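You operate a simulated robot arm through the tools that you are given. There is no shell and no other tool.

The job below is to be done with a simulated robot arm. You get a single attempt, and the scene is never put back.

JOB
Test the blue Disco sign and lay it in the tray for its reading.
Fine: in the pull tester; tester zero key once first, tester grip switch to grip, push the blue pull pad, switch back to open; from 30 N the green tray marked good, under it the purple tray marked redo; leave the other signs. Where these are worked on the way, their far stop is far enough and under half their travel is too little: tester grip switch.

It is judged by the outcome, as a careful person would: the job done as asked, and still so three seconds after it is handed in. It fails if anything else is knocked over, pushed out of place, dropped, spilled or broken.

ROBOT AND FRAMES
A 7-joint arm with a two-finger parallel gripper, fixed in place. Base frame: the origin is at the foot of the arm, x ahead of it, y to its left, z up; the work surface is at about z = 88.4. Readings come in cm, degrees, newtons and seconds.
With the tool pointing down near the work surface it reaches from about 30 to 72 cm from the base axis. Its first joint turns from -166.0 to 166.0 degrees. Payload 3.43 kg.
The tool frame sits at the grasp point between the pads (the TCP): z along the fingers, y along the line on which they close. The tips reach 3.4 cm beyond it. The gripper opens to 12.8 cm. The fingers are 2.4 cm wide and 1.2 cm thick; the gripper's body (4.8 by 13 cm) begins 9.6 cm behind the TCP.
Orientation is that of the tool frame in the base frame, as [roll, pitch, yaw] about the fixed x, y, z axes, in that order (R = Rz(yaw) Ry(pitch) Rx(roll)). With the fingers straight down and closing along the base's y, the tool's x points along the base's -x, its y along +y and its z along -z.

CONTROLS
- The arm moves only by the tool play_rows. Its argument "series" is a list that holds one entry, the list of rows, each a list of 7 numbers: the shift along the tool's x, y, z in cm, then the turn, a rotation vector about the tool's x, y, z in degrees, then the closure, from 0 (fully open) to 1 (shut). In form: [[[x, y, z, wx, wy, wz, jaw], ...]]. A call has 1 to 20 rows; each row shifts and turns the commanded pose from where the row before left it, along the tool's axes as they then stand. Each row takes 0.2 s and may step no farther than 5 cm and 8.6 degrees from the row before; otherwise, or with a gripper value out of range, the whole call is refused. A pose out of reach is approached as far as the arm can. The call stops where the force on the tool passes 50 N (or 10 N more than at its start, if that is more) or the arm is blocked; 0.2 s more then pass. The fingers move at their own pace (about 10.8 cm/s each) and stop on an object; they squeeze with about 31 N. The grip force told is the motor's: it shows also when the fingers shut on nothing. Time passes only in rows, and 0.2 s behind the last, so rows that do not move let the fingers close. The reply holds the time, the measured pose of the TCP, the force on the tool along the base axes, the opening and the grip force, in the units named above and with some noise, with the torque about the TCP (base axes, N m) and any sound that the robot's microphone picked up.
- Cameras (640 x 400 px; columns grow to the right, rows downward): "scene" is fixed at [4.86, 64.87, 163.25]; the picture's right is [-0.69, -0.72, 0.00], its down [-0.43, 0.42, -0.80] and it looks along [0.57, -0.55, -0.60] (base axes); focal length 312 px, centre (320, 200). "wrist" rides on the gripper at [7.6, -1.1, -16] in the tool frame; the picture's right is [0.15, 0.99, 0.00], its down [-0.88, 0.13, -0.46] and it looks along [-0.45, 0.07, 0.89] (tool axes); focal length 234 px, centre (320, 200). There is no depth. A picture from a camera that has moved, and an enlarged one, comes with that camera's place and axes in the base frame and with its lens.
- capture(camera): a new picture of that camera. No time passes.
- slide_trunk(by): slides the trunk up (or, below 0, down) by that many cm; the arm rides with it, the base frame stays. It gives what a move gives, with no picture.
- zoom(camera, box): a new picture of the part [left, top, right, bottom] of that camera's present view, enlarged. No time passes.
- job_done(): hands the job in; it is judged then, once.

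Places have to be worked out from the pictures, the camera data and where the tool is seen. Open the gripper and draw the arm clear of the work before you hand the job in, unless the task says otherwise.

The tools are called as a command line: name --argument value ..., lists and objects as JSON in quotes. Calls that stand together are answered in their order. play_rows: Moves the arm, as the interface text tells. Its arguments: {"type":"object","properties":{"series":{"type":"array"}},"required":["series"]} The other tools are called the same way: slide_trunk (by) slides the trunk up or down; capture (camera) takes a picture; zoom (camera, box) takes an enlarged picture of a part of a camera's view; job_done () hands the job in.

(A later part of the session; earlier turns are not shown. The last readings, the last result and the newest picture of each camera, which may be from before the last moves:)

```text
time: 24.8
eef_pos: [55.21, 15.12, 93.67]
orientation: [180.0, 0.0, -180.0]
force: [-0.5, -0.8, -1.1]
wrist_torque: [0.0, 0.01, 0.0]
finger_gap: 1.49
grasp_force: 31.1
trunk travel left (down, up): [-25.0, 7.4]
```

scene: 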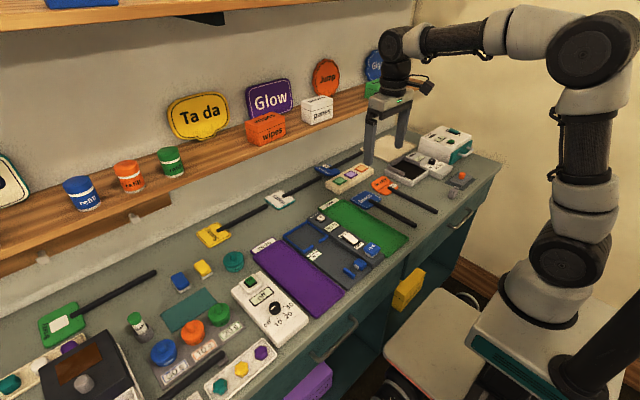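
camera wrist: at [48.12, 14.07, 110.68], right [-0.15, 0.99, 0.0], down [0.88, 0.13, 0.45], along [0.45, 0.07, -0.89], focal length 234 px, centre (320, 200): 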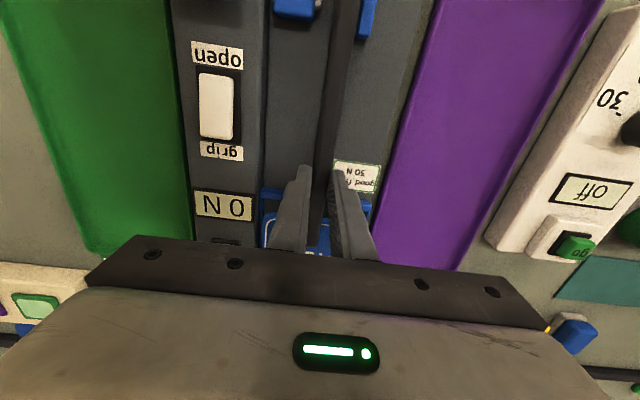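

play_rows --series '[[[0, 0, 0.2, 0, 0, 0, 1], [0, 0, 0.1, 0, 0, 0, 1], [0, 0, 0, 0, 0, 0, 1]]]'

zoom --camera "scene" --box '[280, 190, 350, 250]'

```text
time: 25.6
eef_pos: [55.19, 15.18, 93.3]
orientation: [-180.0, 0.0, 179.9]
force: [-1.6, -0.4, 7.9]
wrist_torque: [-0.01, 0.65, 0.01]
finger_gap: 1.5
grasp_force: 30.8
trunk travel left (down, up): [-25.0, 7.4]
```

```text
6.67 times, centred on (315, 220) of scene
camera zoom: at [4.86, 64.87, 163.25], right [-0.69, -0.72, 0.0], down [-0.43, 0.42, -0.8], along [0.57, -0.55, -0.6], focal length 2080 px, centre (353, 67)
```

zoom: 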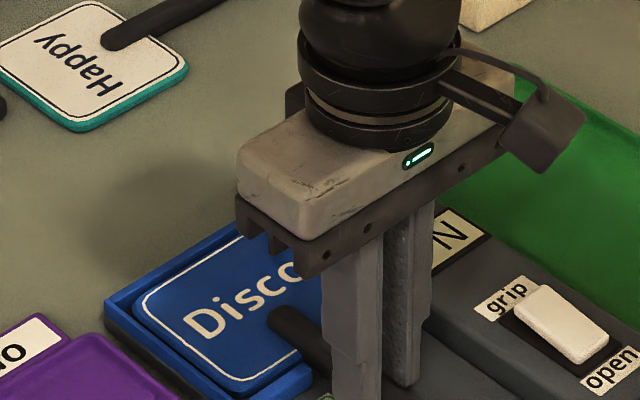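

Contact again at TCP z = 93.3, this time towards the handle end; likely the handle has reached the tester's plate. I look at the clamp end and the nest to confirm.

zoom --camera "wrist" --box '[240, 0, 420, 120]'

zoom --camera "wrist" --box '[220, 115, 420, 265]'

zoom --camera "scene" --box '[330, 220, 400, 280]'

```text
3.33 times, centred on (330, 60) of wrist
camera zoom: at [47.72, 14.03, 109.28], right [-0.15, 0.99, 0.0], down [0.88, 0.13, 0.46], along [0.45, 0.07, -0.89], focal length 781 px, centre (287, 667)
```

zoom: 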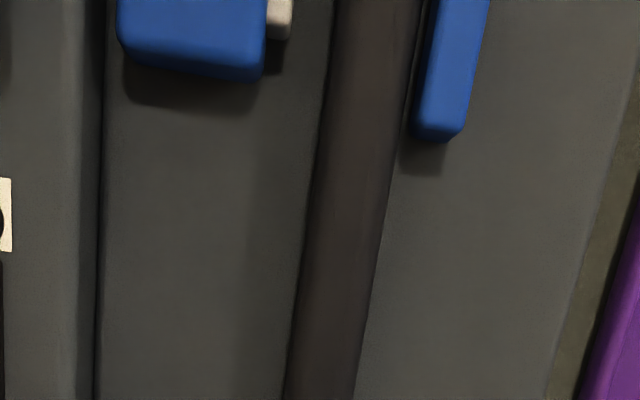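

```text
2.67 times, centred on (320, 190) of wrist
camera zoom: at [47.72, 14.03, 109.28], right [-0.15, 0.99, 0.0], down [0.88, 0.13, 0.46], along [0.45, 0.07, -0.89], focal length 624 px, centre (320, 227)
```

zoom: 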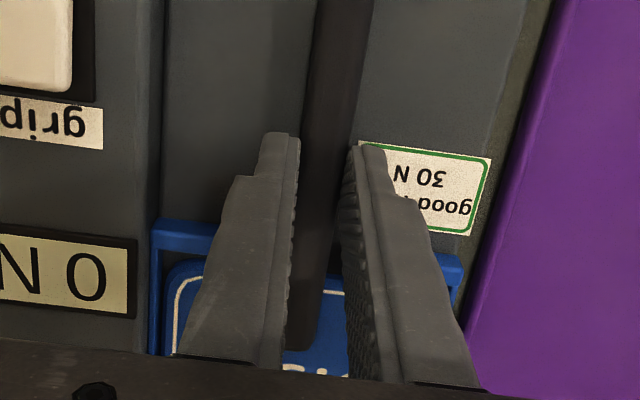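

```text
6.67 times, centred on (365, 250) of scene
camera zoom: at [4.86, 64.87, 163.25], right [-0.69, -0.72, 0.0], down [-0.43, 0.42, -0.8], along [0.57, -0.55, -0.6], focal length 2080 px, centre (20, -133)
```

zoom: 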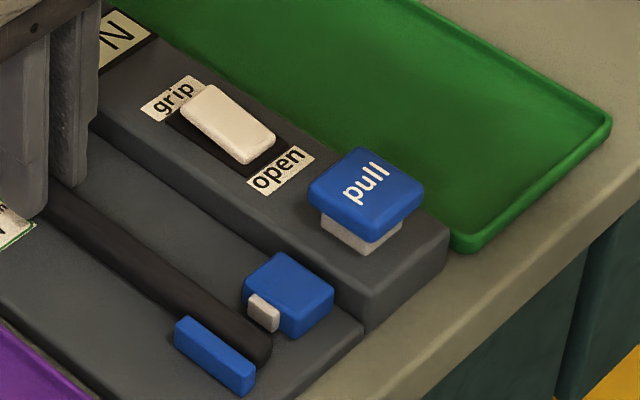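

The handle lies on the plate between the jaw pad and post, and the head is within the nest walls. I release with a modest opening and lift straight up.

play_rows --series '[[[0, 0, 0, 0, 0, 0, 0.7], [0, 0, 0, 0, 0, 0, 0.7], [0, 0, 0, 0, 0, 0, 0.7], [0, 0, -1, 0, 0, 0, 0.7], [0, 0, -3, 0, 0, 0, 0.7], [0, 0, -4, 0, 0, 0, 0.7], [0, 0, 0, 0, 0, 0, 0.7]]]'

capture --camera "wrist"

zoom --camera "scene" --box '[270, 180, 400, 280]'

```text
time: 27.2
eef_pos: [55.06, 15.19, 101.19]
orientation: [-180.0, 0.0, -179.9]
force: [-0.3, -1.0, 0.2]
wrist_torque: [0.0, -0.01, 0.03]
finger_gap: 3.85
grasp_force: 0.1
trunk travel left (down, up): [-25.0, 7.4]
```

```text
taken
camera wrist: at [47.7, 14.1, 117.23], right [-0.15, 0.99, 0.0], down [0.88, 0.13, 0.46], along [0.45, 0.07, -0.89], focal length 234 px, centre (320, 200)
```

wrist: 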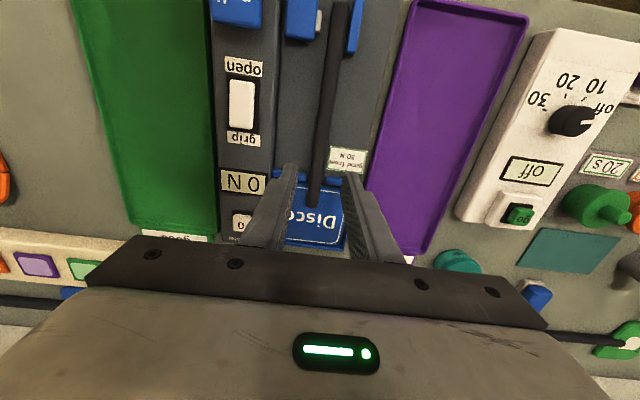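

```text
4.00 times, centred on (335, 230) of scene
camera zoom: at [4.86, 64.87, 163.25], right [-0.69, -0.72, 0.0], down [-0.43, 0.42, -0.8], along [0.57, -0.55, -0.6], focal length 1248 px, centre (260, 80)
```

zoom: 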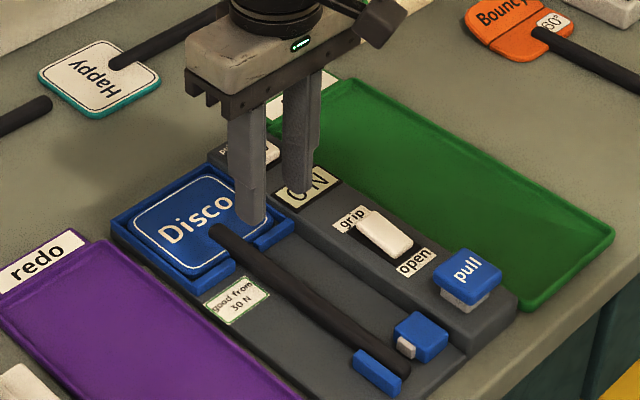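

The sign sits well in the nest. I move over the switch (y ≈ 6.7), fingers shutting, to inspect it from close by.

play_rows --series '[[[0, -2.8, -1, 0, 0, 0, 1], [0, -2.8, 0, 0, 0, 0, 1], [0, -2.9, 0, 0, 0, 0, 1], [0, 0, 0, 0, 0, 0, 1]]]'

zoom --camera "wrist" --box '[260, 60, 400, 160]'

zoom --camera "scene" --box '[330, 210, 390, 260]'

```text
time: 28.2
eef_pos: [55.06, 6.64, 102.21]
orientation: [179.9, 0.0, 180.0]
force: [-0.4, -0.5, 0.3]
wrist_torque: [0.02, 0.0, -0.02]
finger_gap: 0.0
grasp_force: 30.8
trunk travel left (down, up): [-25.0, 7.4]
```

```text
4.00 times, centred on (330, 110) of wrist
camera zoom: at [47.66, 5.49, 118.23], right [-0.15, 0.99, 0.0], down [0.88, 0.13, 0.46], along [0.45, 0.07, -0.89], focal length 937 px, centre (280, 560)
```

zoom: 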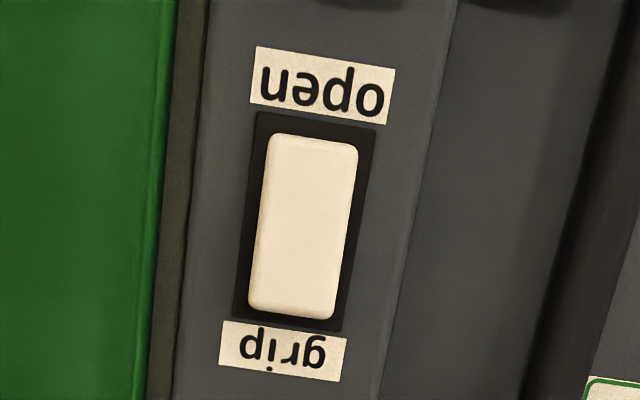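

```text
8.00 times, centred on (360, 235) of scene
camera zoom: at [4.86, 64.87, 163.25], right [-0.69, -0.72, 0.0], down [-0.43, 0.42, -0.8], along [0.57, -0.55, -0.6], focal length 2497 px, centre (0, -80)
```

zoom: 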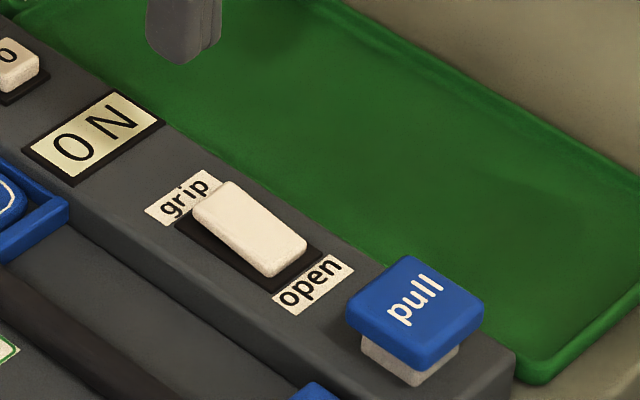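

It is a rocker: the open end is down and the grip end (x ≈ 53.1, y ≈ 6.65) stands up. I place the closed tips over x ≈ 52.9 and descend to just above it.

play_rows --series '[[[2.15, 0, 0, 0, 0, 0, 1], [0, 0, 2.5, 0, 0, 0, 1], [0, 0, 2.5, 0, 0, 0, 1], [0, 0, 0.4, 0, 0, 0, 1], [0, 0, 0, 0, 0, 0, 1]]]'

zoom --camera "wrist" --box '[260, 100, 400, 200]'

zoom --camera "scene" --box '[330, 200, 400, 250]'

```text
time: 29.4
eef_pos: [53.15, 6.65, 96.74]
orientation: [179.9, 0.0, -179.9]
force: [-0.1, -0.3, -0.3]
wrist_torque: [-0.05, 0.0, -0.02]
finger_gap: 0.03
grasp_force: 30.9
trunk travel left (down, up): [-25.0, 7.4]
```

```text
4.00 times, centred on (330, 150) of wrist
camera zoom: at [45.63, 5.5, 112.77], right [-0.15, 0.99, 0.0], down [0.88, 0.13, 0.46], along [0.45, 0.07, -0.89], focal length 937 px, centre (280, 400)
```

zoom: 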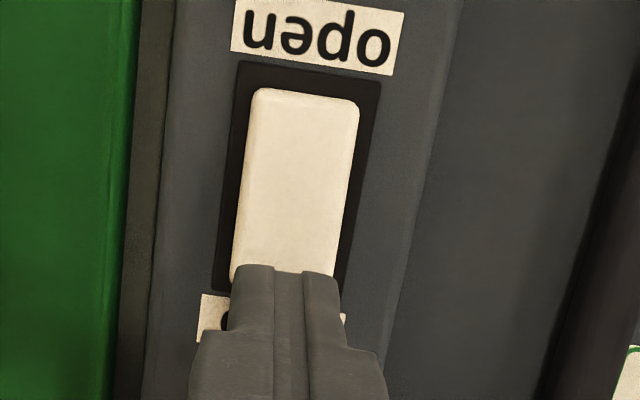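

```text
8.00 times, centred on (365, 225) of scene
camera zoom: at [4.86, 64.87, 163.25], right [-0.69, -0.72, 0.0], down [-0.43, 0.42, -0.8], along [0.57, -0.55, -0.6], focal length 2497 px, centre (-40, 0)
```

zoom: 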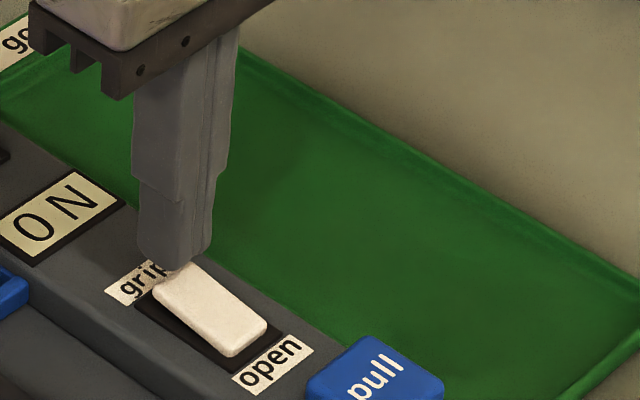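

The tips are centred in y; I shift 0.3 cm toward the rocker's middle so the rounded tips land firmly on the grip end, then press in small steps.

play_rows --series '[[[0.3, 0, 0, 0, 0, 0, 1], [0, 0, 0.3, 0, 0, 0, 1], [0, 0, 0.3, 0, 0, 0, 1], [0, 0, 0, 0, 0, 0, 1]]]'

zoom --camera "scene" --box '[330, 210, 400, 260]'

```text
time: 30.4
eef_pos: [52.76, 6.66, 96.2]
orientation: [-180.0, -0.1, -180.0]
force: [0.2, -0.2, -0.7]
wrist_torque: [0.01, -0.01, 0.03]
finger_gap: 0.0
grasp_force: 30.4
trunk travel left (down, up): [-25.0, 7.4]
```

```text
8.00 times, centred on (365, 235) of scene
camera zoom: at [4.86, 64.87, 163.25], right [-0.69, -0.72, 0.0], down [-0.43, 0.42, -0.8], along [0.57, -0.55, -0.6], focal length 2497 px, centre (-40, -80)
```

zoom: 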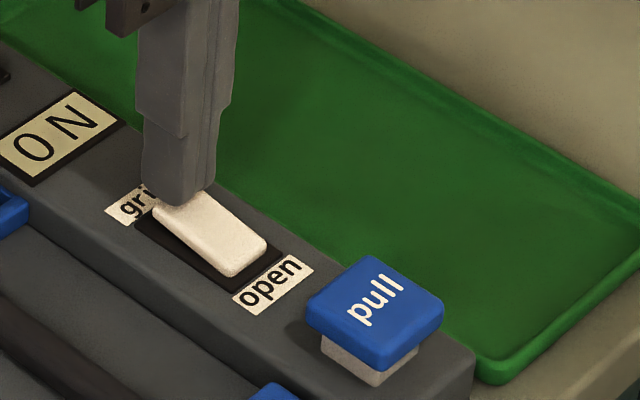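

play_rows --series '[[[0, 0, 0.2, 0, 0, 0, 1], [0, 0, 0.2, 0, 0, 0, 1], [0, 0, 0, 0, 0, 0, 1]]]'

zoom --camera "scene" --box '[330, 210, 400, 260]'

```text
time: 31.2
eef_pos: [52.73, 6.67, 95.85]
orientation: [-179.9, 0.0, -179.9]
force: [0.8, -0.4, 0.1]
wrist_torque: [-0.03, -0.02, -0.01]
finger_gap: 0.0
grasp_force: 31.4
trunk travel left (down, up): [-25.0, 7.4]
```

```text
8.00 times, centred on (365, 235) of scene
camera zoom: at [4.86, 64.87, 163.25], right [-0.69, -0.72, 0.0], down [-0.43, 0.42, -0.8], along [0.57, -0.55, -0.6], focal length 2497 px, centre (-40, -80)
```

zoom: 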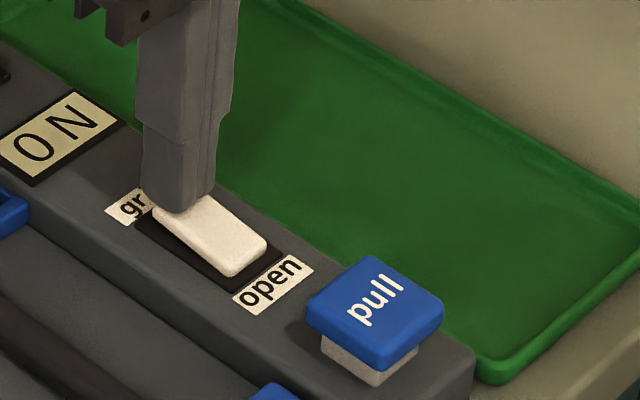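

Nearly touching. I continue pressing in 0.15–0.2 cm steps.

play_rows --series '[[[0, 0, 0.2, 0, 0, 0, 1], [0, 0, 0.15, 0, 0, 0, 1], [0, 0, 0, 0, 0, 0, 1]]]'

zoom --camera "scene" --box '[330, 210, 400, 260]'

```text
time: 32.0
eef_pos: [52.73, 6.66, 95.37]
orientation: [-180.0, -0.1, -179.9]
force: [-0.2, -0.3, 0.2]
wrist_torque: [-0.01, -0.02, -0.02]
finger_gap: 0.0
grasp_force: 31.4
trunk travel left (down, up): [-25.0, 7.4]
```

```text
8.00 times, centred on (365, 235) of scene
camera zoom: at [4.86, 64.87, 163.25], right [-0.69, -0.72, 0.0], down [-0.43, 0.42, -0.8], along [0.57, -0.55, -0.6], focal length 2497 px, centre (-40, -80)
```

zoom: 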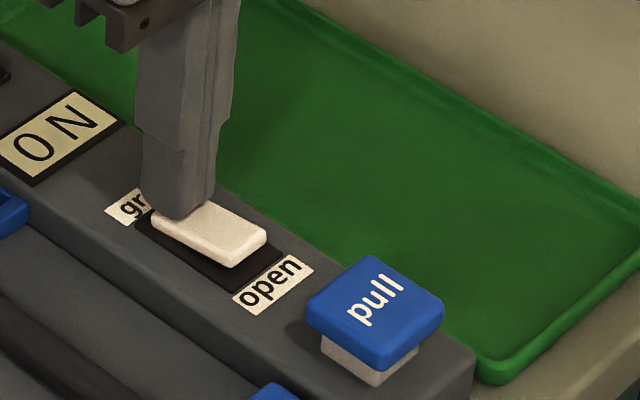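

The rocker is tilting (the open end is rising) with almost no force. I keep pressing to its far stop.

play_rows --series '[[[0, 0, 0.2, 0, 0, 0, 1], [0, 0, 0.15, 0, 0, 0, 1], [0, 0, 0, 0, 0, 0, 1]]]'

zoom --camera "scene" --box '[330, 210, 400, 260]'

```text
time: 32.8
eef_pos: [52.76, 6.69, 95.49]
orientation: [180.0, 0.2, 180.0]
force: [-5.7, -1.0, 35.4]
wrist_torque: [-0.03, 0.61, -0.09]
finger_gap: 0.01
grasp_force: 31.2
trunk travel left (down, up): [-25.0, 7.4]
```

```text
8.00 times, centred on (365, 235) of scene
camera zoom: at [4.86, 64.87, 163.25], right [-0.69, -0.72, 0.0], down [-0.43, 0.42, -0.8], along [0.57, -0.55, -0.6], focal length 2497 px, centre (-40, -80)
```

zoom: 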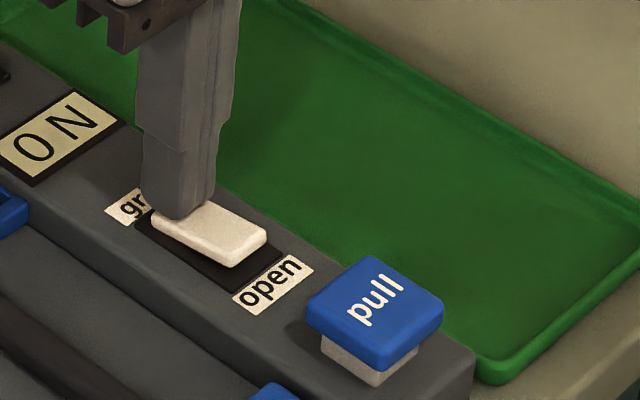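

The force rose to 35 N with no more motion, so the rocker seems to be at its stop. I check whether the clamp jaw has closed on the handle.

zoom --camera "scene" --box '[330, 220, 400, 280]'

zoom --camera "wrist" --box '[260, 60, 460, 200]'

```text
6.67 times, centred on (365, 250) of scene
camera zoom: at [4.86, 64.87, 163.25], right [-0.69, -0.72, 0.0], down [-0.43, 0.42, -0.8], along [0.57, -0.55, -0.6], focal length 2080 px, centre (20, -133)
```

zoom: 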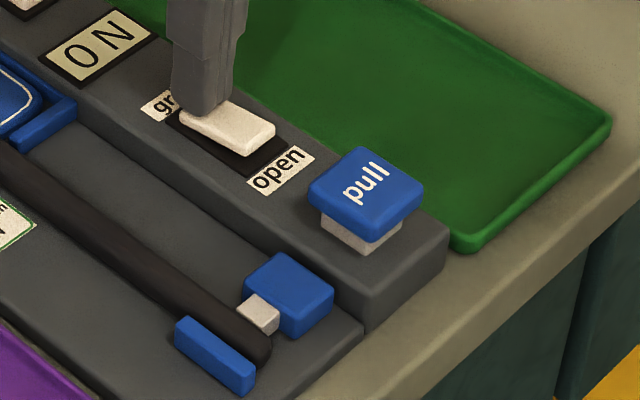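

```text
2.86 times, centred on (360, 130) of wrist
camera zoom: at [45.19, 5.55, 111.4], right [-0.15, 0.99, 0.0], down [0.88, 0.13, 0.46], along [0.46, 0.07, -0.89], focal length 669 px, centre (206, 400)
```

zoom: 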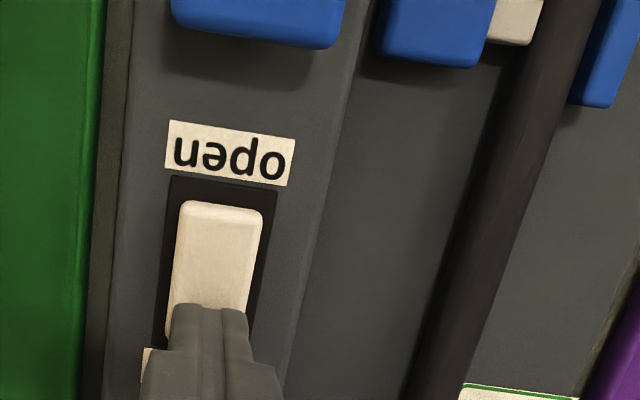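

The jaw pad has extended against the handle, so the grip is on. I lift off and verify the rocker stays in the grip position.

play_rows --series '[[[0, 0, -1, 0, 0, 0, 1], [0, 0, -2, 0, 0, 0, 1], [0, 0, -2, 0, 0, 0, 1], [0, 0, 0, 0, 0, 0, 1]]]'

zoom --camera "scene" --box '[330, 210, 410, 270]'

zoom --camera "wrist" --box '[260, 60, 460, 200]'

```text
time: 33.8
eef_pos: [52.66, 6.62, 100.05]
orientation: [-179.9, 0.0, 180.0]
force: [0.2, 0.1, 0.3]
wrist_torque: [0.02, 0.01, -0.01]
finger_gap: 0.0
grasp_force: 31.2
trunk travel left (down, up): [-25.0, 7.4]
```

```text
6.67 times, centred on (370, 240) of scene
camera zoom: at [4.86, 64.87, 163.25], right [-0.69, -0.72, 0.0], down [-0.43, 0.42, -0.8], along [0.57, -0.55, -0.6], focal length 2080 px, centre (-13, -67)
```

zoom: 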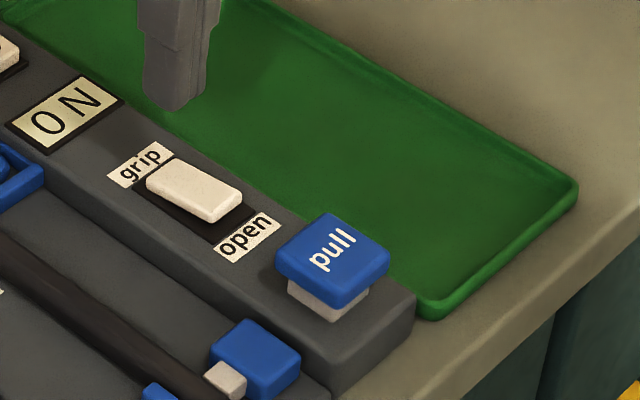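

```text
2.86 times, centred on (360, 130) of wrist
camera zoom: at [45.29, 5.52, 116.11], right [-0.15, 0.99, 0.0], down [0.88, 0.13, 0.46], along [0.45, 0.07, -0.89], focal length 669 px, centre (206, 400)
```

zoom: 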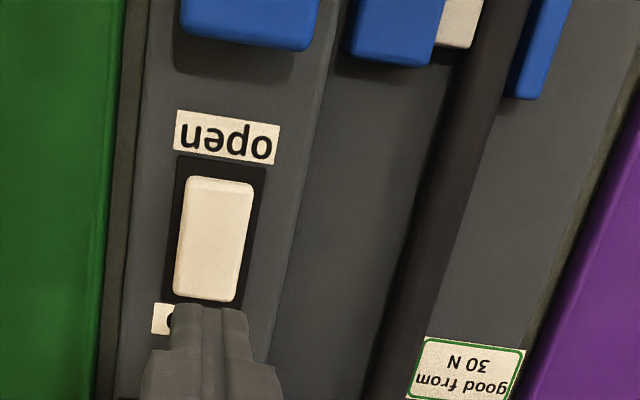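

The rocker stays tilted to grip and the clamp holds. I move above the pull pad at (42.6, 6.6) and take a look.

play_rows --series '[[[2.5, 0, 0, 0, 0, 0, 1], [2.5, 0, 0, 0, 0, 0, 1], [2.5, 0, 0, 0, 0, 0, 1], [2.6, 0, 0, 0, 0, 0, 1], [0, 0, 1.5, 0, 0, 0, 1], [0, 0, 0, 0, 0, 0, 1]]]'

capture --camera "wrist"

zoom --camera "scene" --box '[330, 210, 430, 285]'

```text
time: 35.2
eef_pos: [42.71, 6.62, 98.67]
orientation: [-180.0, 0.0, -180.0]
force: [0.2, 0.6, -0.2]
wrist_torque: [-0.02, -0.02, 0.02]
finger_gap: 0.01
grasp_force: 30.9
trunk travel left (down, up): [-25.0, 7.4]
```

```text
taken
camera wrist: at [35.19, 5.55, 114.6], right [-0.15, 0.99, 0.0], down [0.88, 0.13, 0.46], along [0.45, 0.07, -0.89], focal length 234 px, centre (320, 200)
```

wrist: 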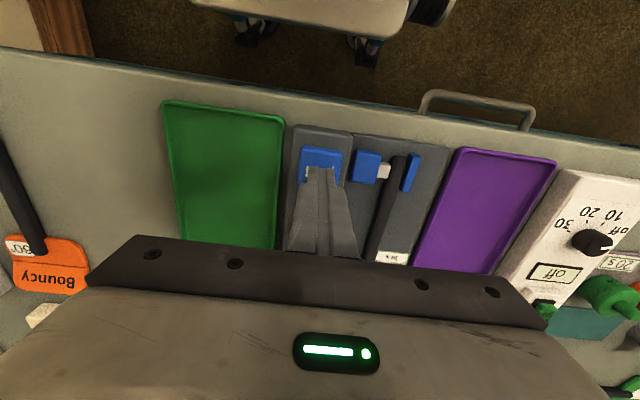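

```text
5.33 times, centred on (380, 248) of scene
camera zoom: at [4.86, 64.87, 163.25], right [-0.69, -0.72, 0.0], down [-0.43, 0.42, -0.8], along [0.57, -0.55, -0.6], focal length 1664 px, centre (0, -53)
```

zoom: 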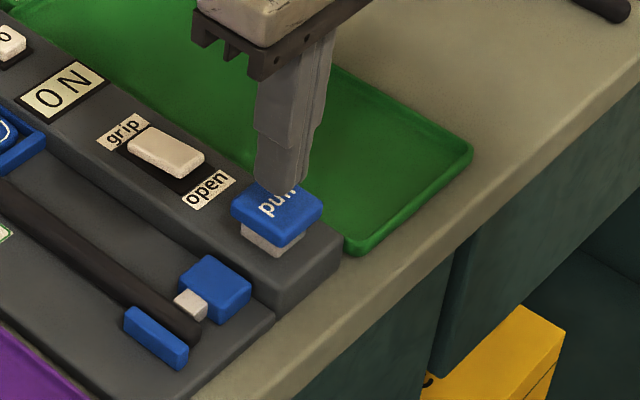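

The tips are over the pad. I descend 1.5 cm and then press in small steps, listening for a click and watching the display.

play_rows --series '[[[0, 0, 0.8, 0, 0, 0, 1], [0, 0, 0.6, 0, 0, 0, 1], [0, 0, 0.3, 0, 0, 0, 1], [0, 0, 0, 0, 0, 0, 1]]]'

zoom --camera "scene" --box '[330, 210, 430, 285]'

```text
time: 36.2
eef_pos: [42.54, 6.75, 96.93]
orientation: [180.0, -0.1, 179.9]
force: [0.0, -0.9, 2.2]
wrist_torque: [-0.07, 0.03, 0.01]
finger_gap: 0.0
grasp_force: 30.8
trunk travel left (down, up): [-25.0, 7.4]
```

```text
5.33 times, centred on (380, 248) of scene
camera zoom: at [4.86, 64.87, 163.25], right [-0.69, -0.72, 0.0], down [-0.43, 0.42, -0.8], along [0.57, -0.55, -0.6], focal length 1664 px, centre (0, -53)
```

zoom: 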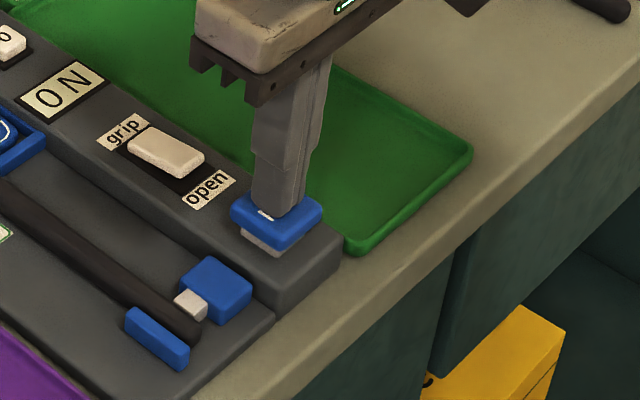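

The pad is in contact and moving down (2 N). I press further in 0.15 cm steps.

play_rows --series '[[[0, 0, 0.15, 0, 0, 0, 1], [0, 0, 0.15, 0, 0, 0, 1], [0, 0, 0, 0, 0, 0, 1]]]'

zoom --camera "scene" --box '[330, 210, 430, 285]'

```text
time: 37.0
eef_pos: [42.57, 6.64, 96.74]
orientation: [-179.9, 0.0, 180.0]
force: [0.9, -0.9, 2.8]
wrist_torque: [-0.05, -0.06, 0.04]
finger_gap: 0.0
grasp_force: 31.0
trunk travel left (down, up): [-25.0, 7.4]
```

```text
5.33 times, centred on (380, 248) of scene
camera zoom: at [4.86, 64.87, 163.25], right [-0.69, -0.72, 0.0], down [-0.43, 0.42, -0.8], along [0.57, -0.55, -0.6], focal length 1664 px, centre (0, -53)
```

zoom: 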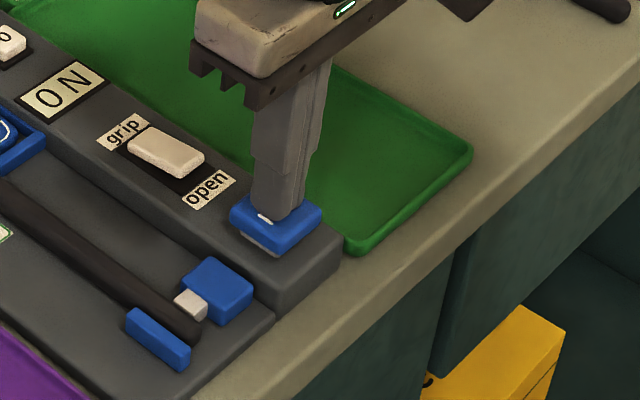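

play_rows --series '[[[0, 0, 0.15, 0, 0, 0, 1], [0, 0, 0.15, 0, 0, 0, 1], [0, 0, 0, 0, 0, 0, 1]]]'

zoom --camera "scene" --box '[330, 210, 430, 285]'

```text
time: 37.8
eef_pos: [42.66, 6.72, 96.37]
orientation: [179.9, 0.0, -179.9]
force: [1.5, 0.3, 4.5]
wrist_torque: [-0.02, -0.05, -0.08]
finger_gap: 0.0
grasp_force: 31.0
trunk travel left (down, up): [-25.0, 7.4]
```

```text
5.33 times, centred on (380, 248) of scene
camera zoom: at [4.86, 64.87, 163.25], right [-0.69, -0.72, 0.0], down [-0.43, 0.42, -0.8], along [0.57, -0.55, -0.6], focal length 1664 px, centre (0, -53)
```

zoom: 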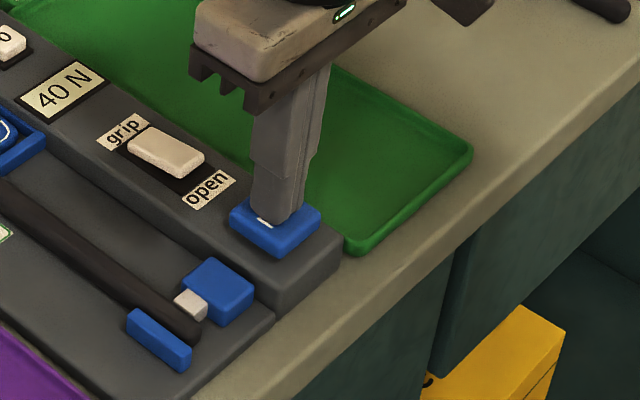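

The display now reads 40 N. I enlarge it and hold for a moment to see whether the reading is steady.

zoom --camera "scene" --box '[325, 205, 355, 225]'

play_rows --series '[[[0, 0, 0, 0, 0, 0, 1], [0, 0, 0, 0, 0, 0, 1], [0, 0, 0, 0, 0, 0, 1], [0, 0, 0, 0, 0, 0, 1]]]'

zoom --camera "scene" --box '[320, 200, 390, 250]'

```text
16.00 times, centred on (340, 215) of scene
camera zoom: at [4.86, 64.87, 163.25], right [-0.69, -0.72, 0.0], down [-0.43, 0.42, -0.8], along [0.57, -0.55, -0.6], focal length 4993 px, centre (0, -40)
```

zoom: 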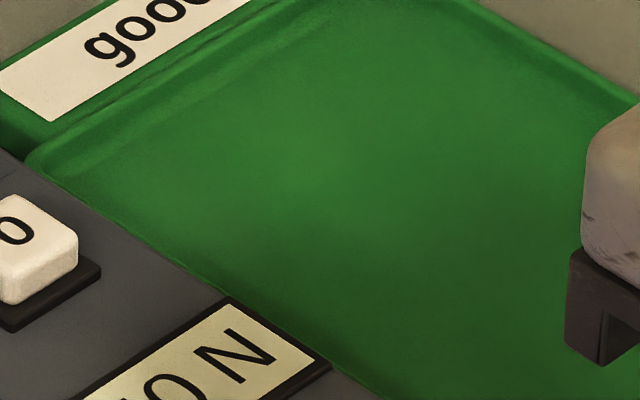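

```text
time: 38.8
eef_pos: [42.48, 6.72, 96.41]
orientation: [180.0, 0.0, -179.9]
force: [1.3, 0.9, 3.8]
wrist_torque: [0.05, -0.01, -0.01]
finger_gap: 0.01
grasp_force: 31.1
trunk travel left (down, up): [-25.0, 7.4]
```

```text
8.00 times, centred on (355, 225) of scene
camera zoom: at [4.86, 64.87, 163.25], right [-0.69, -0.72, 0.0], down [-0.43, 0.42, -0.8], along [0.57, -0.55, -0.6], focal length 2497 px, centre (40, 0)
```

zoom: 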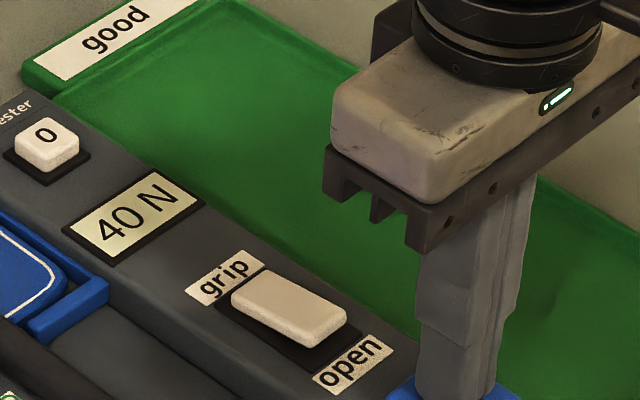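

The reading is steady at 40 N (≥ 30 N, so the green "good" tray). I release the pad, lift off and recheck the display.

play_rows --series '[[[0, 0, -1, 0, 0, 0, 1], [0, 0, -1.5, 0, 0, 0, 1], [0, 0, -1.5, 0, 0, 0, 1], [0, 0, 0, 0, 0, 0, 1]]]'

zoom --camera "scene" --box '[280, 190, 400, 280]'

capture --camera "wrist"

```text
time: 39.8
eef_pos: [42.53, 6.76, 100.24]
orientation: [-180.0, 0.0, 180.0]
force: [-0.5, -0.1, -0.4]
wrist_torque: [0.0, 0.0, 0.03]
finger_gap: 0.0
grasp_force: 31.3
trunk travel left (down, up): [-25.0, 7.4]
```

```text
4.44 times, centred on (340, 235) of scene
camera zoom: at [4.86, 64.87, 163.25], right [-0.69, -0.72, 0.0], down [-0.43, 0.42, -0.8], along [0.57, -0.55, -0.6], focal length 1387 px, centre (231, 44)
```

zoom: 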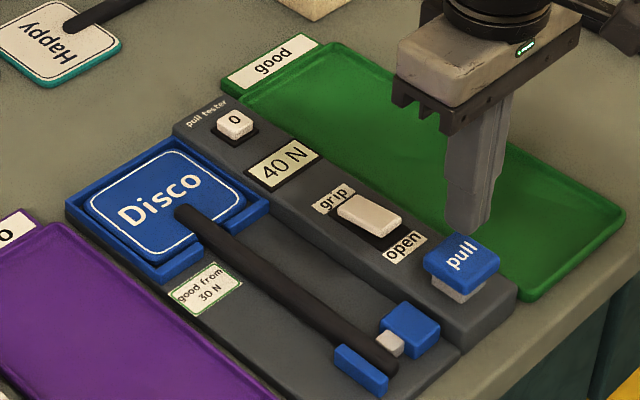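

```text
taken
camera wrist: at [35.17, 5.66, 116.3], right [-0.15, 0.99, 0.0], down [0.88, 0.13, 0.46], along [0.45, 0.07, -0.89], focal length 234 px, centre (320, 200)
```

wrist: 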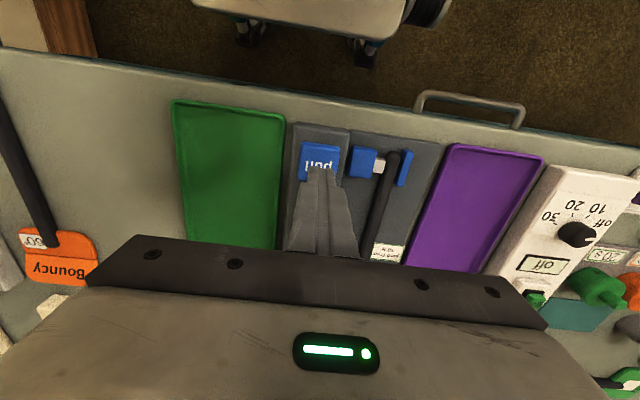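

Display holds at 40 N. Now I move over the raised "open" end of the rocker (x ≈ 49.1) and come down to just above it.

play_rows --series '[[[-3.3, -0.05, 0, 0, 0, 0, 1], [-3.3, 0, 0, 0, 0, 0, 1], [0, 0, 2, 0, 0, 0, 1], [0, 0, 1.8, 0, 0, 0, 1], [0, 0, 0, 0, 0, 0, 1]]]'

zoom --camera "scene" --box '[330, 210, 400, 260]'

zoom --camera "wrist" --box '[260, 100, 400, 200]'

```text
time: 41.0
eef_pos: [49.24, 6.62, 96.33]
orientation: [180.0, 0.0, 179.9]
force: [-0.3, -0.4, 0.4]
wrist_torque: [-0.02, 0.0, -0.03]
finger_gap: 0.02
grasp_force: 30.8
trunk travel left (down, up): [-25.0, 7.4]
```

```text
8.00 times, centred on (365, 235) of scene
camera zoom: at [4.86, 64.87, 163.25], right [-0.69, -0.72, 0.0], down [-0.43, 0.42, -0.8], along [0.57, -0.55, -0.6], focal length 2497 px, centre (-40, -80)
```

zoom: 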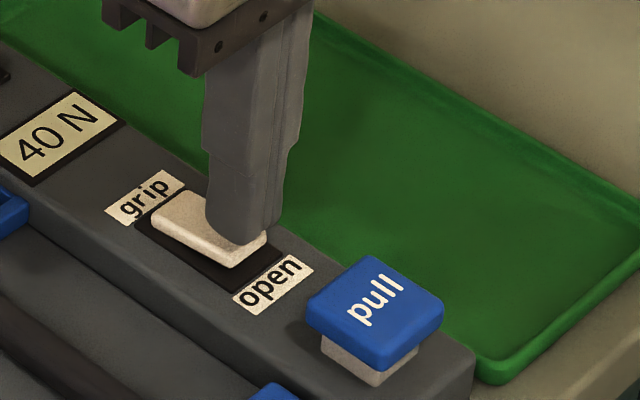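

```text
4.00 times, centred on (330, 150) of wrist
camera zoom: at [41.84, 5.57, 112.45], right [-0.15, 0.99, 0.0], down [0.88, 0.13, 0.46], along [0.45, 0.07, -0.89], focal length 937 px, centre (280, 400)
```

zoom: 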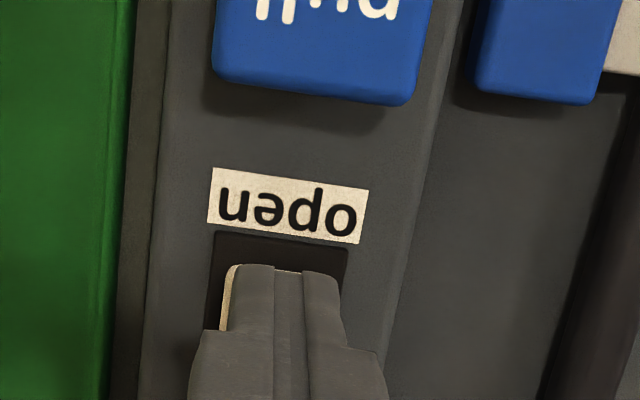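

The tips are over the open end. I press in small steps until the rocker reaches its stop.

play_rows --series '[[[0.1, 0, 0.3, 0, 0, 0, 1], [0, 0, 0.3, 0, 0, 0, 1], [0, 0, 0.2, 0, 0, 0, 1], [0, 0, 0, 0, 0, 0, 1]]]'

zoom --camera "scene" --box '[330, 210, 400, 260]'

```text
time: 42.0
eef_pos: [49.1, 6.75, 95.76]
orientation: [-179.9, 0.0, 179.9]
force: [-0.5, 0.6, 1.3]
wrist_torque: [0.03, 0.03, -0.03]
finger_gap: 0.0
grasp_force: 30.8
trunk travel left (down, up): [-25.0, 7.4]
```

```text
8.00 times, centred on (365, 235) of scene
camera zoom: at [4.86, 64.87, 163.25], right [-0.69, -0.72, 0.0], down [-0.43, 0.42, -0.8], along [0.57, -0.55, -0.6], focal length 2497 px, centre (-40, -80)
```

zoom: 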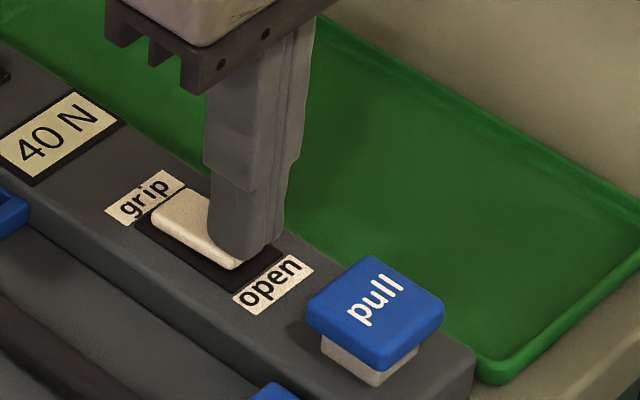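

play_rows --series '[[[0, 0, 0.2, 0, 0, 0, 1], [0, 0, 0.2, 0, 0, 0, 1], [0, 0, 0, 0, 0, 0, 1]]]'

zoom --camera "scene" --box '[330, 210, 400, 260]'

zoom --camera "scene" --box '[330, 225, 400, 285]'

```text
time: 42.8
eef_pos: [48.98, 6.61, 95.39]
orientation: [-180.0, 0.0, 180.0]
force: [-2.8, 1.3, 11.6]
wrist_torque: [0.04, -0.08, -0.06]
finger_gap: 0.0
grasp_force: 31.4
trunk travel left (down, up): [-25.0, 7.4]
```

```text
8.00 times, centred on (365, 235) of scene
camera zoom: at [4.86, 64.87, 163.25], right [-0.69, -0.72, 0.0], down [-0.43, 0.42, -0.8], along [0.57, -0.55, -0.6], focal length 2497 px, centre (-40, -80)
```

zoom: 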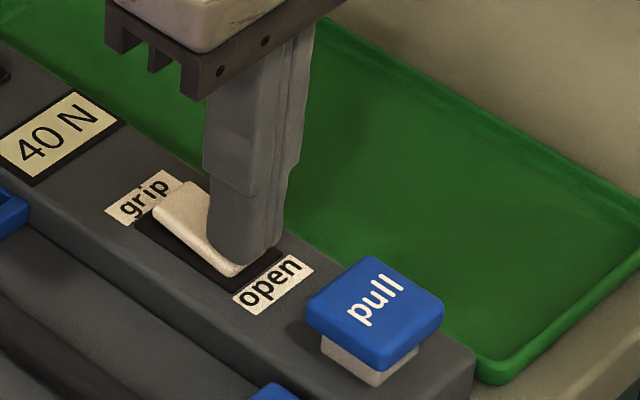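

```text
6.67 times, centred on (365, 255) of scene
camera zoom: at [4.86, 64.87, 163.25], right [-0.69, -0.72, 0.0], down [-0.43, 0.42, -0.8], along [0.57, -0.55, -0.6], focal length 2080 px, centre (20, -167)
```

zoom: 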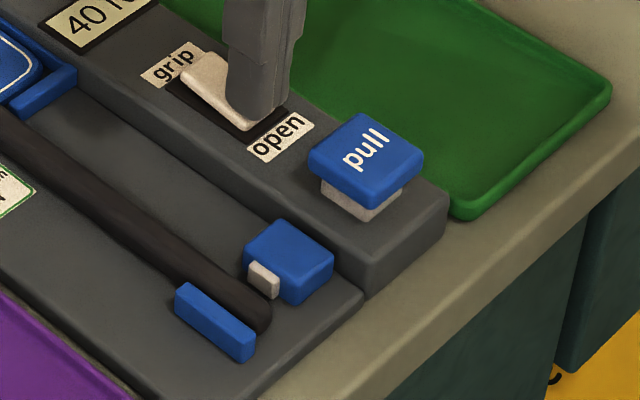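

The rocker has tipped to open and the jaw has retracted. I add a slight extra press to be sure of the end stop, then lift off.

play_rows --series '[[[0, 0, 0.12, 0, 0, 0, 1], [0, 0, 0, 0, 0, 0, 1], [0, 0, -1.5, 0, 0, 0, 1], [0, 0, -3, 0, 0, 0, 1], [0, 0, -2.5, 0, 0, 0, 1], [0, 0, 0, 0, 0, 0, 1]]]'

zoom --camera "scene" --box '[280, 190, 400, 280]'

```text
time: 44.2
eef_pos: [49.1, 6.59, 102.17]
orientation: [179.9, 0.1, -180.0]
force: [1.2, 0.9, 0.5]
wrist_torque: [-0.02, -0.04, 0.02]
finger_gap: 0.0
grasp_force: 31.5
trunk travel left (down, up): [-25.0, 7.4]
```

```text
4.44 times, centred on (340, 235) of scene
camera zoom: at [4.86, 64.87, 163.25], right [-0.69, -0.72, 0.0], down [-0.43, 0.42, -0.8], along [0.57, -0.55, -0.6], focal length 1387 px, centre (231, 44)
```

zoom: 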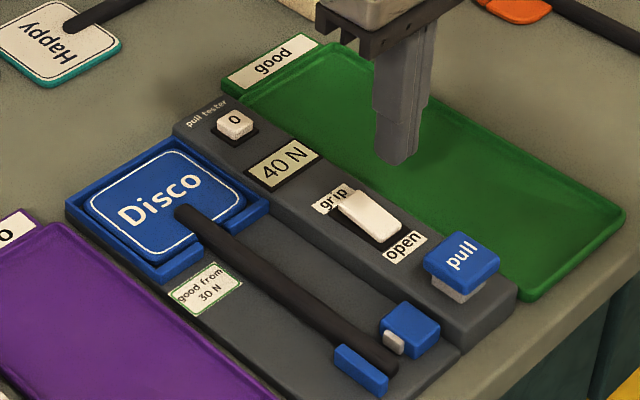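

The clamp is open again with 40 N on the display. I move back over the handle at (55.15, 15.15), opening the fingers to about 5 cm.

play_rows --series '[[[-2.0, 2.85, 0, 0, 0, 0, 0.62], [-2.0, 2.85, 0, 0, 0, 0, 0.62], [-2.0, 2.85, 0, 0, 0, 0, 0.62], [0, 0, 1.5, 0, 0, 0, 0.62], [0, 0, 0, 0, 0, 0, 0.62]]]'

zoom --camera "wrist" --box '[220, 60, 420, 240]'

```text
time: 45.4
eef_pos: [55.16, 15.17, 100.8]
orientation: [-180.0, 0.0, -180.0]
force: [0.6, 0.6, 0.0]
wrist_torque: [-0.02, 0.02, -0.02]
finger_gap: 4.84
grasp_force: 0.0
trunk travel left (down, up): [-25.0, 7.4]
```

```text
2.22 times, centred on (320, 150) of wrist
camera zoom: at [47.74, 14.14, 116.74], right [-0.15, 0.99, 0.0], down [0.88, 0.13, 0.46], along [0.45, 0.07, -0.89], focal length 520 px, centre (320, 311)
```

zoom: 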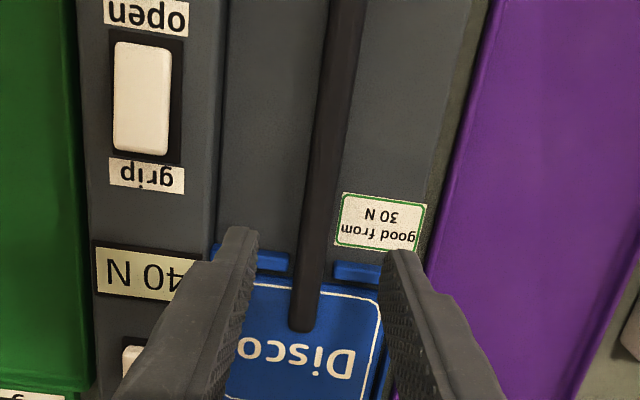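

The handle is centred at y ≈ 15.2. I lower to TCP z = 93.3 and close on it.

play_rows --series '[[[0, 0, 3, 0, 0, 0, 0.65], [0, 0, 2.5, 0, 0, 0, 0.65], [0, 0, 1.4, 0, 0, 0, 0.65], [0, 0, 0.5, 0, 0, 0, 0.65], [0, 0, 0.1, 0, 0, 0, 0.65], [0, 0, 0, 0, 0, 0, 0.65]]]'

```text
time: 46.8
eef_pos: [55.23, 15.13, 93.1]
orientation: [-180.0, 0.1, -180.0]
force: [0.3, -0.6, -0.1]
wrist_torque: [0.02, -0.01, -0.01]
finger_gap: 4.5
grasp_force: 0.0
trunk travel left (down, up): [-25.0, 7.4]
```

play_rows --series '[[[0, 0, 0, 0, 0, 0, 1], [0, 0, 0, 0, 0, 0, 1], [0, 0, 0, 0, 0, 0, 1]]]'

zoom --camera "wrist" --box '[220, 60, 420, 240]'

```text
time: 47.6
eef_pos: [55.19, 15.13, 93.19]
orientation: [179.9, 0.1, -180.0]
force: [0.3, 0.5, -0.2]
wrist_torque: [-0.01, 0.01, 0.01]
finger_gap: 1.5
grasp_force: 31.2
trunk travel left (down, up): [-25.0, 7.4]
```

```text
2.22 times, centred on (320, 150) of wrist
camera zoom: at [47.68, 14.06, 109.2], right [-0.15, 0.99, 0.0], down [0.88, 0.13, 0.46], along [0.45, 0.07, -0.89], focal length 520 px, centre (320, 311)
```

zoom: 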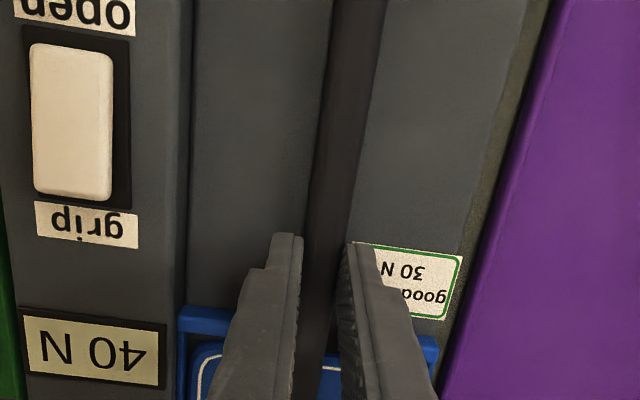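

Gripped at 1.50 cm. I lift it straight out of the nest first.

play_rows --series '[[[0, 0, -0.5, 0, 0, 0, 1], [0, 0, -1, 0, 0, 0, 1], [0, 0, -2, 0, 0, 0, 1], [0, 0, -3, 0, 0, 0, 1], [0, 0, -3.5, 0, 0, 0, 1], [0, 0, 0, 0, 0, 0, 1]]]'

zoom --camera "scene" --box '[260, 150, 420, 280]'

```text
time: 49.0
eef_pos: [54.97, 15.17, 103.25]
orientation: [180.0, 0.0, -180.0]
force: [0.0, 0.2, -0.5]
wrist_torque: [0.01, -0.03, 0.0]
finger_gap: 1.47
grasp_force: 31.0
trunk travel left (down, up): [-25.0, 7.4]
```

```text
3.08 times, centred on (340, 215) of scene
camera zoom: at [4.86, 64.87, 163.25], right [-0.69, -0.72, 0.0], down [-0.43, 0.42, -0.8], along [0.57, -0.55, -0.6], focal length 960 px, centre (258, 154)
```

zoom: 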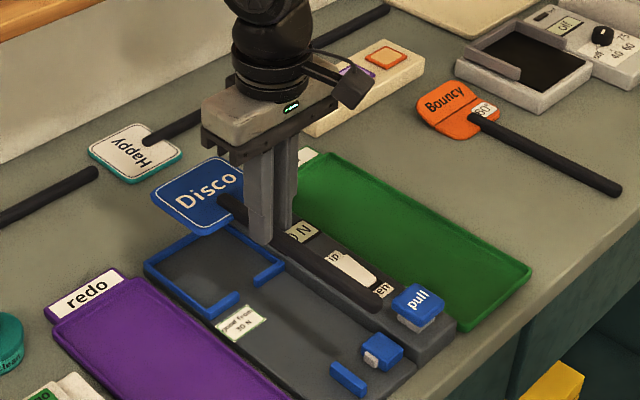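

The sign is clear of the tester. I carry it over the green tray, to about y = -3.6.

play_rows --series '[[[0, -3.75, 0, 0, 0, 0, 1], [0, -3.75, 0, 0, 0, 0, 1], [0, -3.75, 0, 0, 0, 0, 1], [0, -3.75, 0, 0, 0, 0, 1], [0, -3.75, 0, 0, 0, 0, 1], [0, 0, 0, 0, 0, 0, 1], [0, 0, 0, 0, 0, 0, 1]]]'

capture --camera "wrist"

zoom --camera "scene" --box '[290, 150, 450, 270]'

```text
time: 50.6
eef_pos: [55.21, -3.71, 103.2]
orientation: [180.0, 0.0, -179.9]
force: [-0.1, 0.2, 0.3]
wrist_torque: [-0.03, 0.03, 0.01]
finger_gap: 1.48
grasp_force: 31.3
trunk travel left (down, up): [-25.0, 7.4]
```

```text
taken
camera wrist: at [47.69, -4.72, 119.26], right [-0.15, 0.99, 0.0], down [0.88, 0.13, 0.46], along [0.45, 0.07, -0.89], focal length 234 px, centre (320, 200)
```

wrist: 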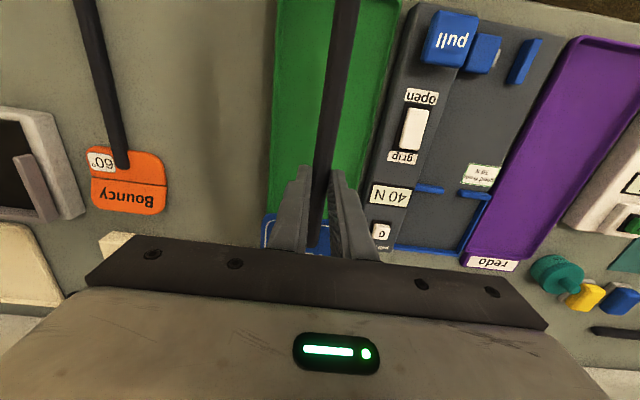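

```text
3.33 times, centred on (370, 210) of scene
camera zoom: at [4.86, 64.87, 163.25], right [-0.69, -0.72, 0.0], down [-0.43, 0.42, -0.8], along [0.57, -0.55, -0.6], focal length 1040 px, centre (153, 167)
```

zoom: 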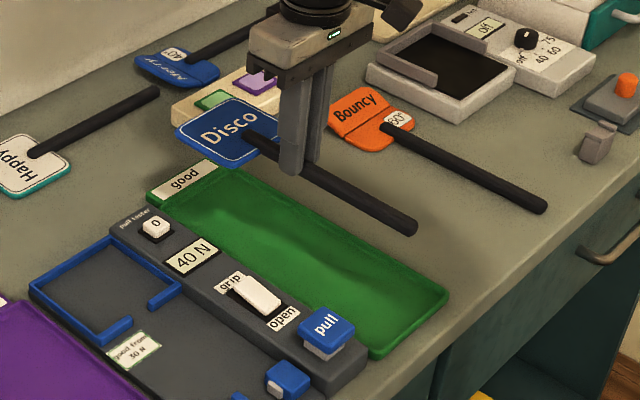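

The tray spans roughly y -10.1…2.4 and x 39.3…69.0, so the sign is nearly centred; I shift 0.3 cm back and 0.1 cm right, then lower to about TCP z = 95 and check.

play_rows --series '[[[0.3, -0.1, 2.5, 0, 0, 0, 1], [0, 0, 3, 0, 0, 0, 1], [0, 0, 2.5, 0, 0, 0, 1], [0, 0, 0, 0, 0, 0, 1]]]'

capture --camera "wrist"

zoom --camera "scene" --box '[310, 170, 430, 260]'

```text
time: 51.6
eef_pos: [54.86, -3.67, 95.31]
orientation: [180.0, -0.1, -179.9]
force: [0.3, -0.1, -0.8]
wrist_torque: [-0.01, 0.06, 0.01]
finger_gap: 1.48
grasp_force: 31.4
trunk travel left (down, up): [-25.0, 7.4]
```

```text
taken
camera wrist: at [47.43, -4.78, 111.23], right [-0.15, 0.99, 0.0], down [0.88, 0.13, 0.46], along [0.45, 0.07, -0.89], focal length 234 px, centre (320, 200)
```

wrist: 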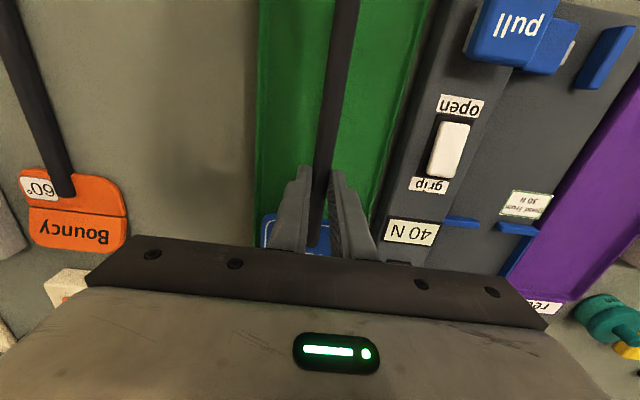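

```text
4.44 times, centred on (370, 215) of scene
camera zoom: at [4.86, 64.87, 163.25], right [-0.69, -0.72, 0.0], down [-0.43, 0.42, -0.8], along [0.57, -0.55, -0.6], focal length 1387 px, centre (98, 133)
```

zoom: 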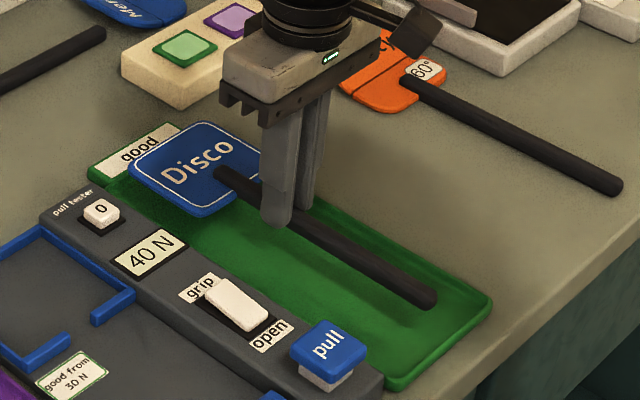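

The head is well inside the tray sides. I lower in steps towards the tray floor, watching the force.

play_rows --series '[[[0, 0, 1, 0, 0, 0, 1], [0, 0, 0.7, 0, 0, 0, 1], [0, 0, 0.4, 0, 0, 0, 1], [0, 0, 0, 0, 0, 0, 1]]]'

zoom --camera "scene" --box '[310, 170, 430, 260]'

```text
time: 52.6
eef_pos: [54.88, -3.67, 93.13]
orientation: [179.9, 0.0, 179.9]
force: [-0.5, -0.7, -0.7]
wrist_torque: [0.01, 0.03, 0.01]
finger_gap: 1.47
grasp_force: 31.3
trunk travel left (down, up): [-25.0, 7.4]
```

```text
4.44 times, centred on (370, 215) of scene
camera zoom: at [4.86, 64.87, 163.25], right [-0.69, -0.72, 0.0], down [-0.43, 0.42, -0.8], along [0.57, -0.55, -0.6], focal length 1387 px, centre (98, 133)
```

zoom: 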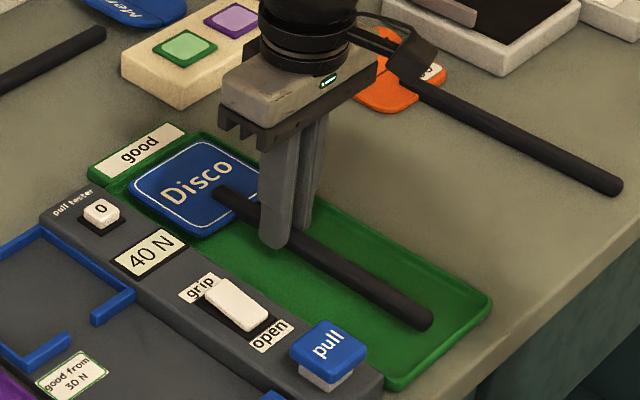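

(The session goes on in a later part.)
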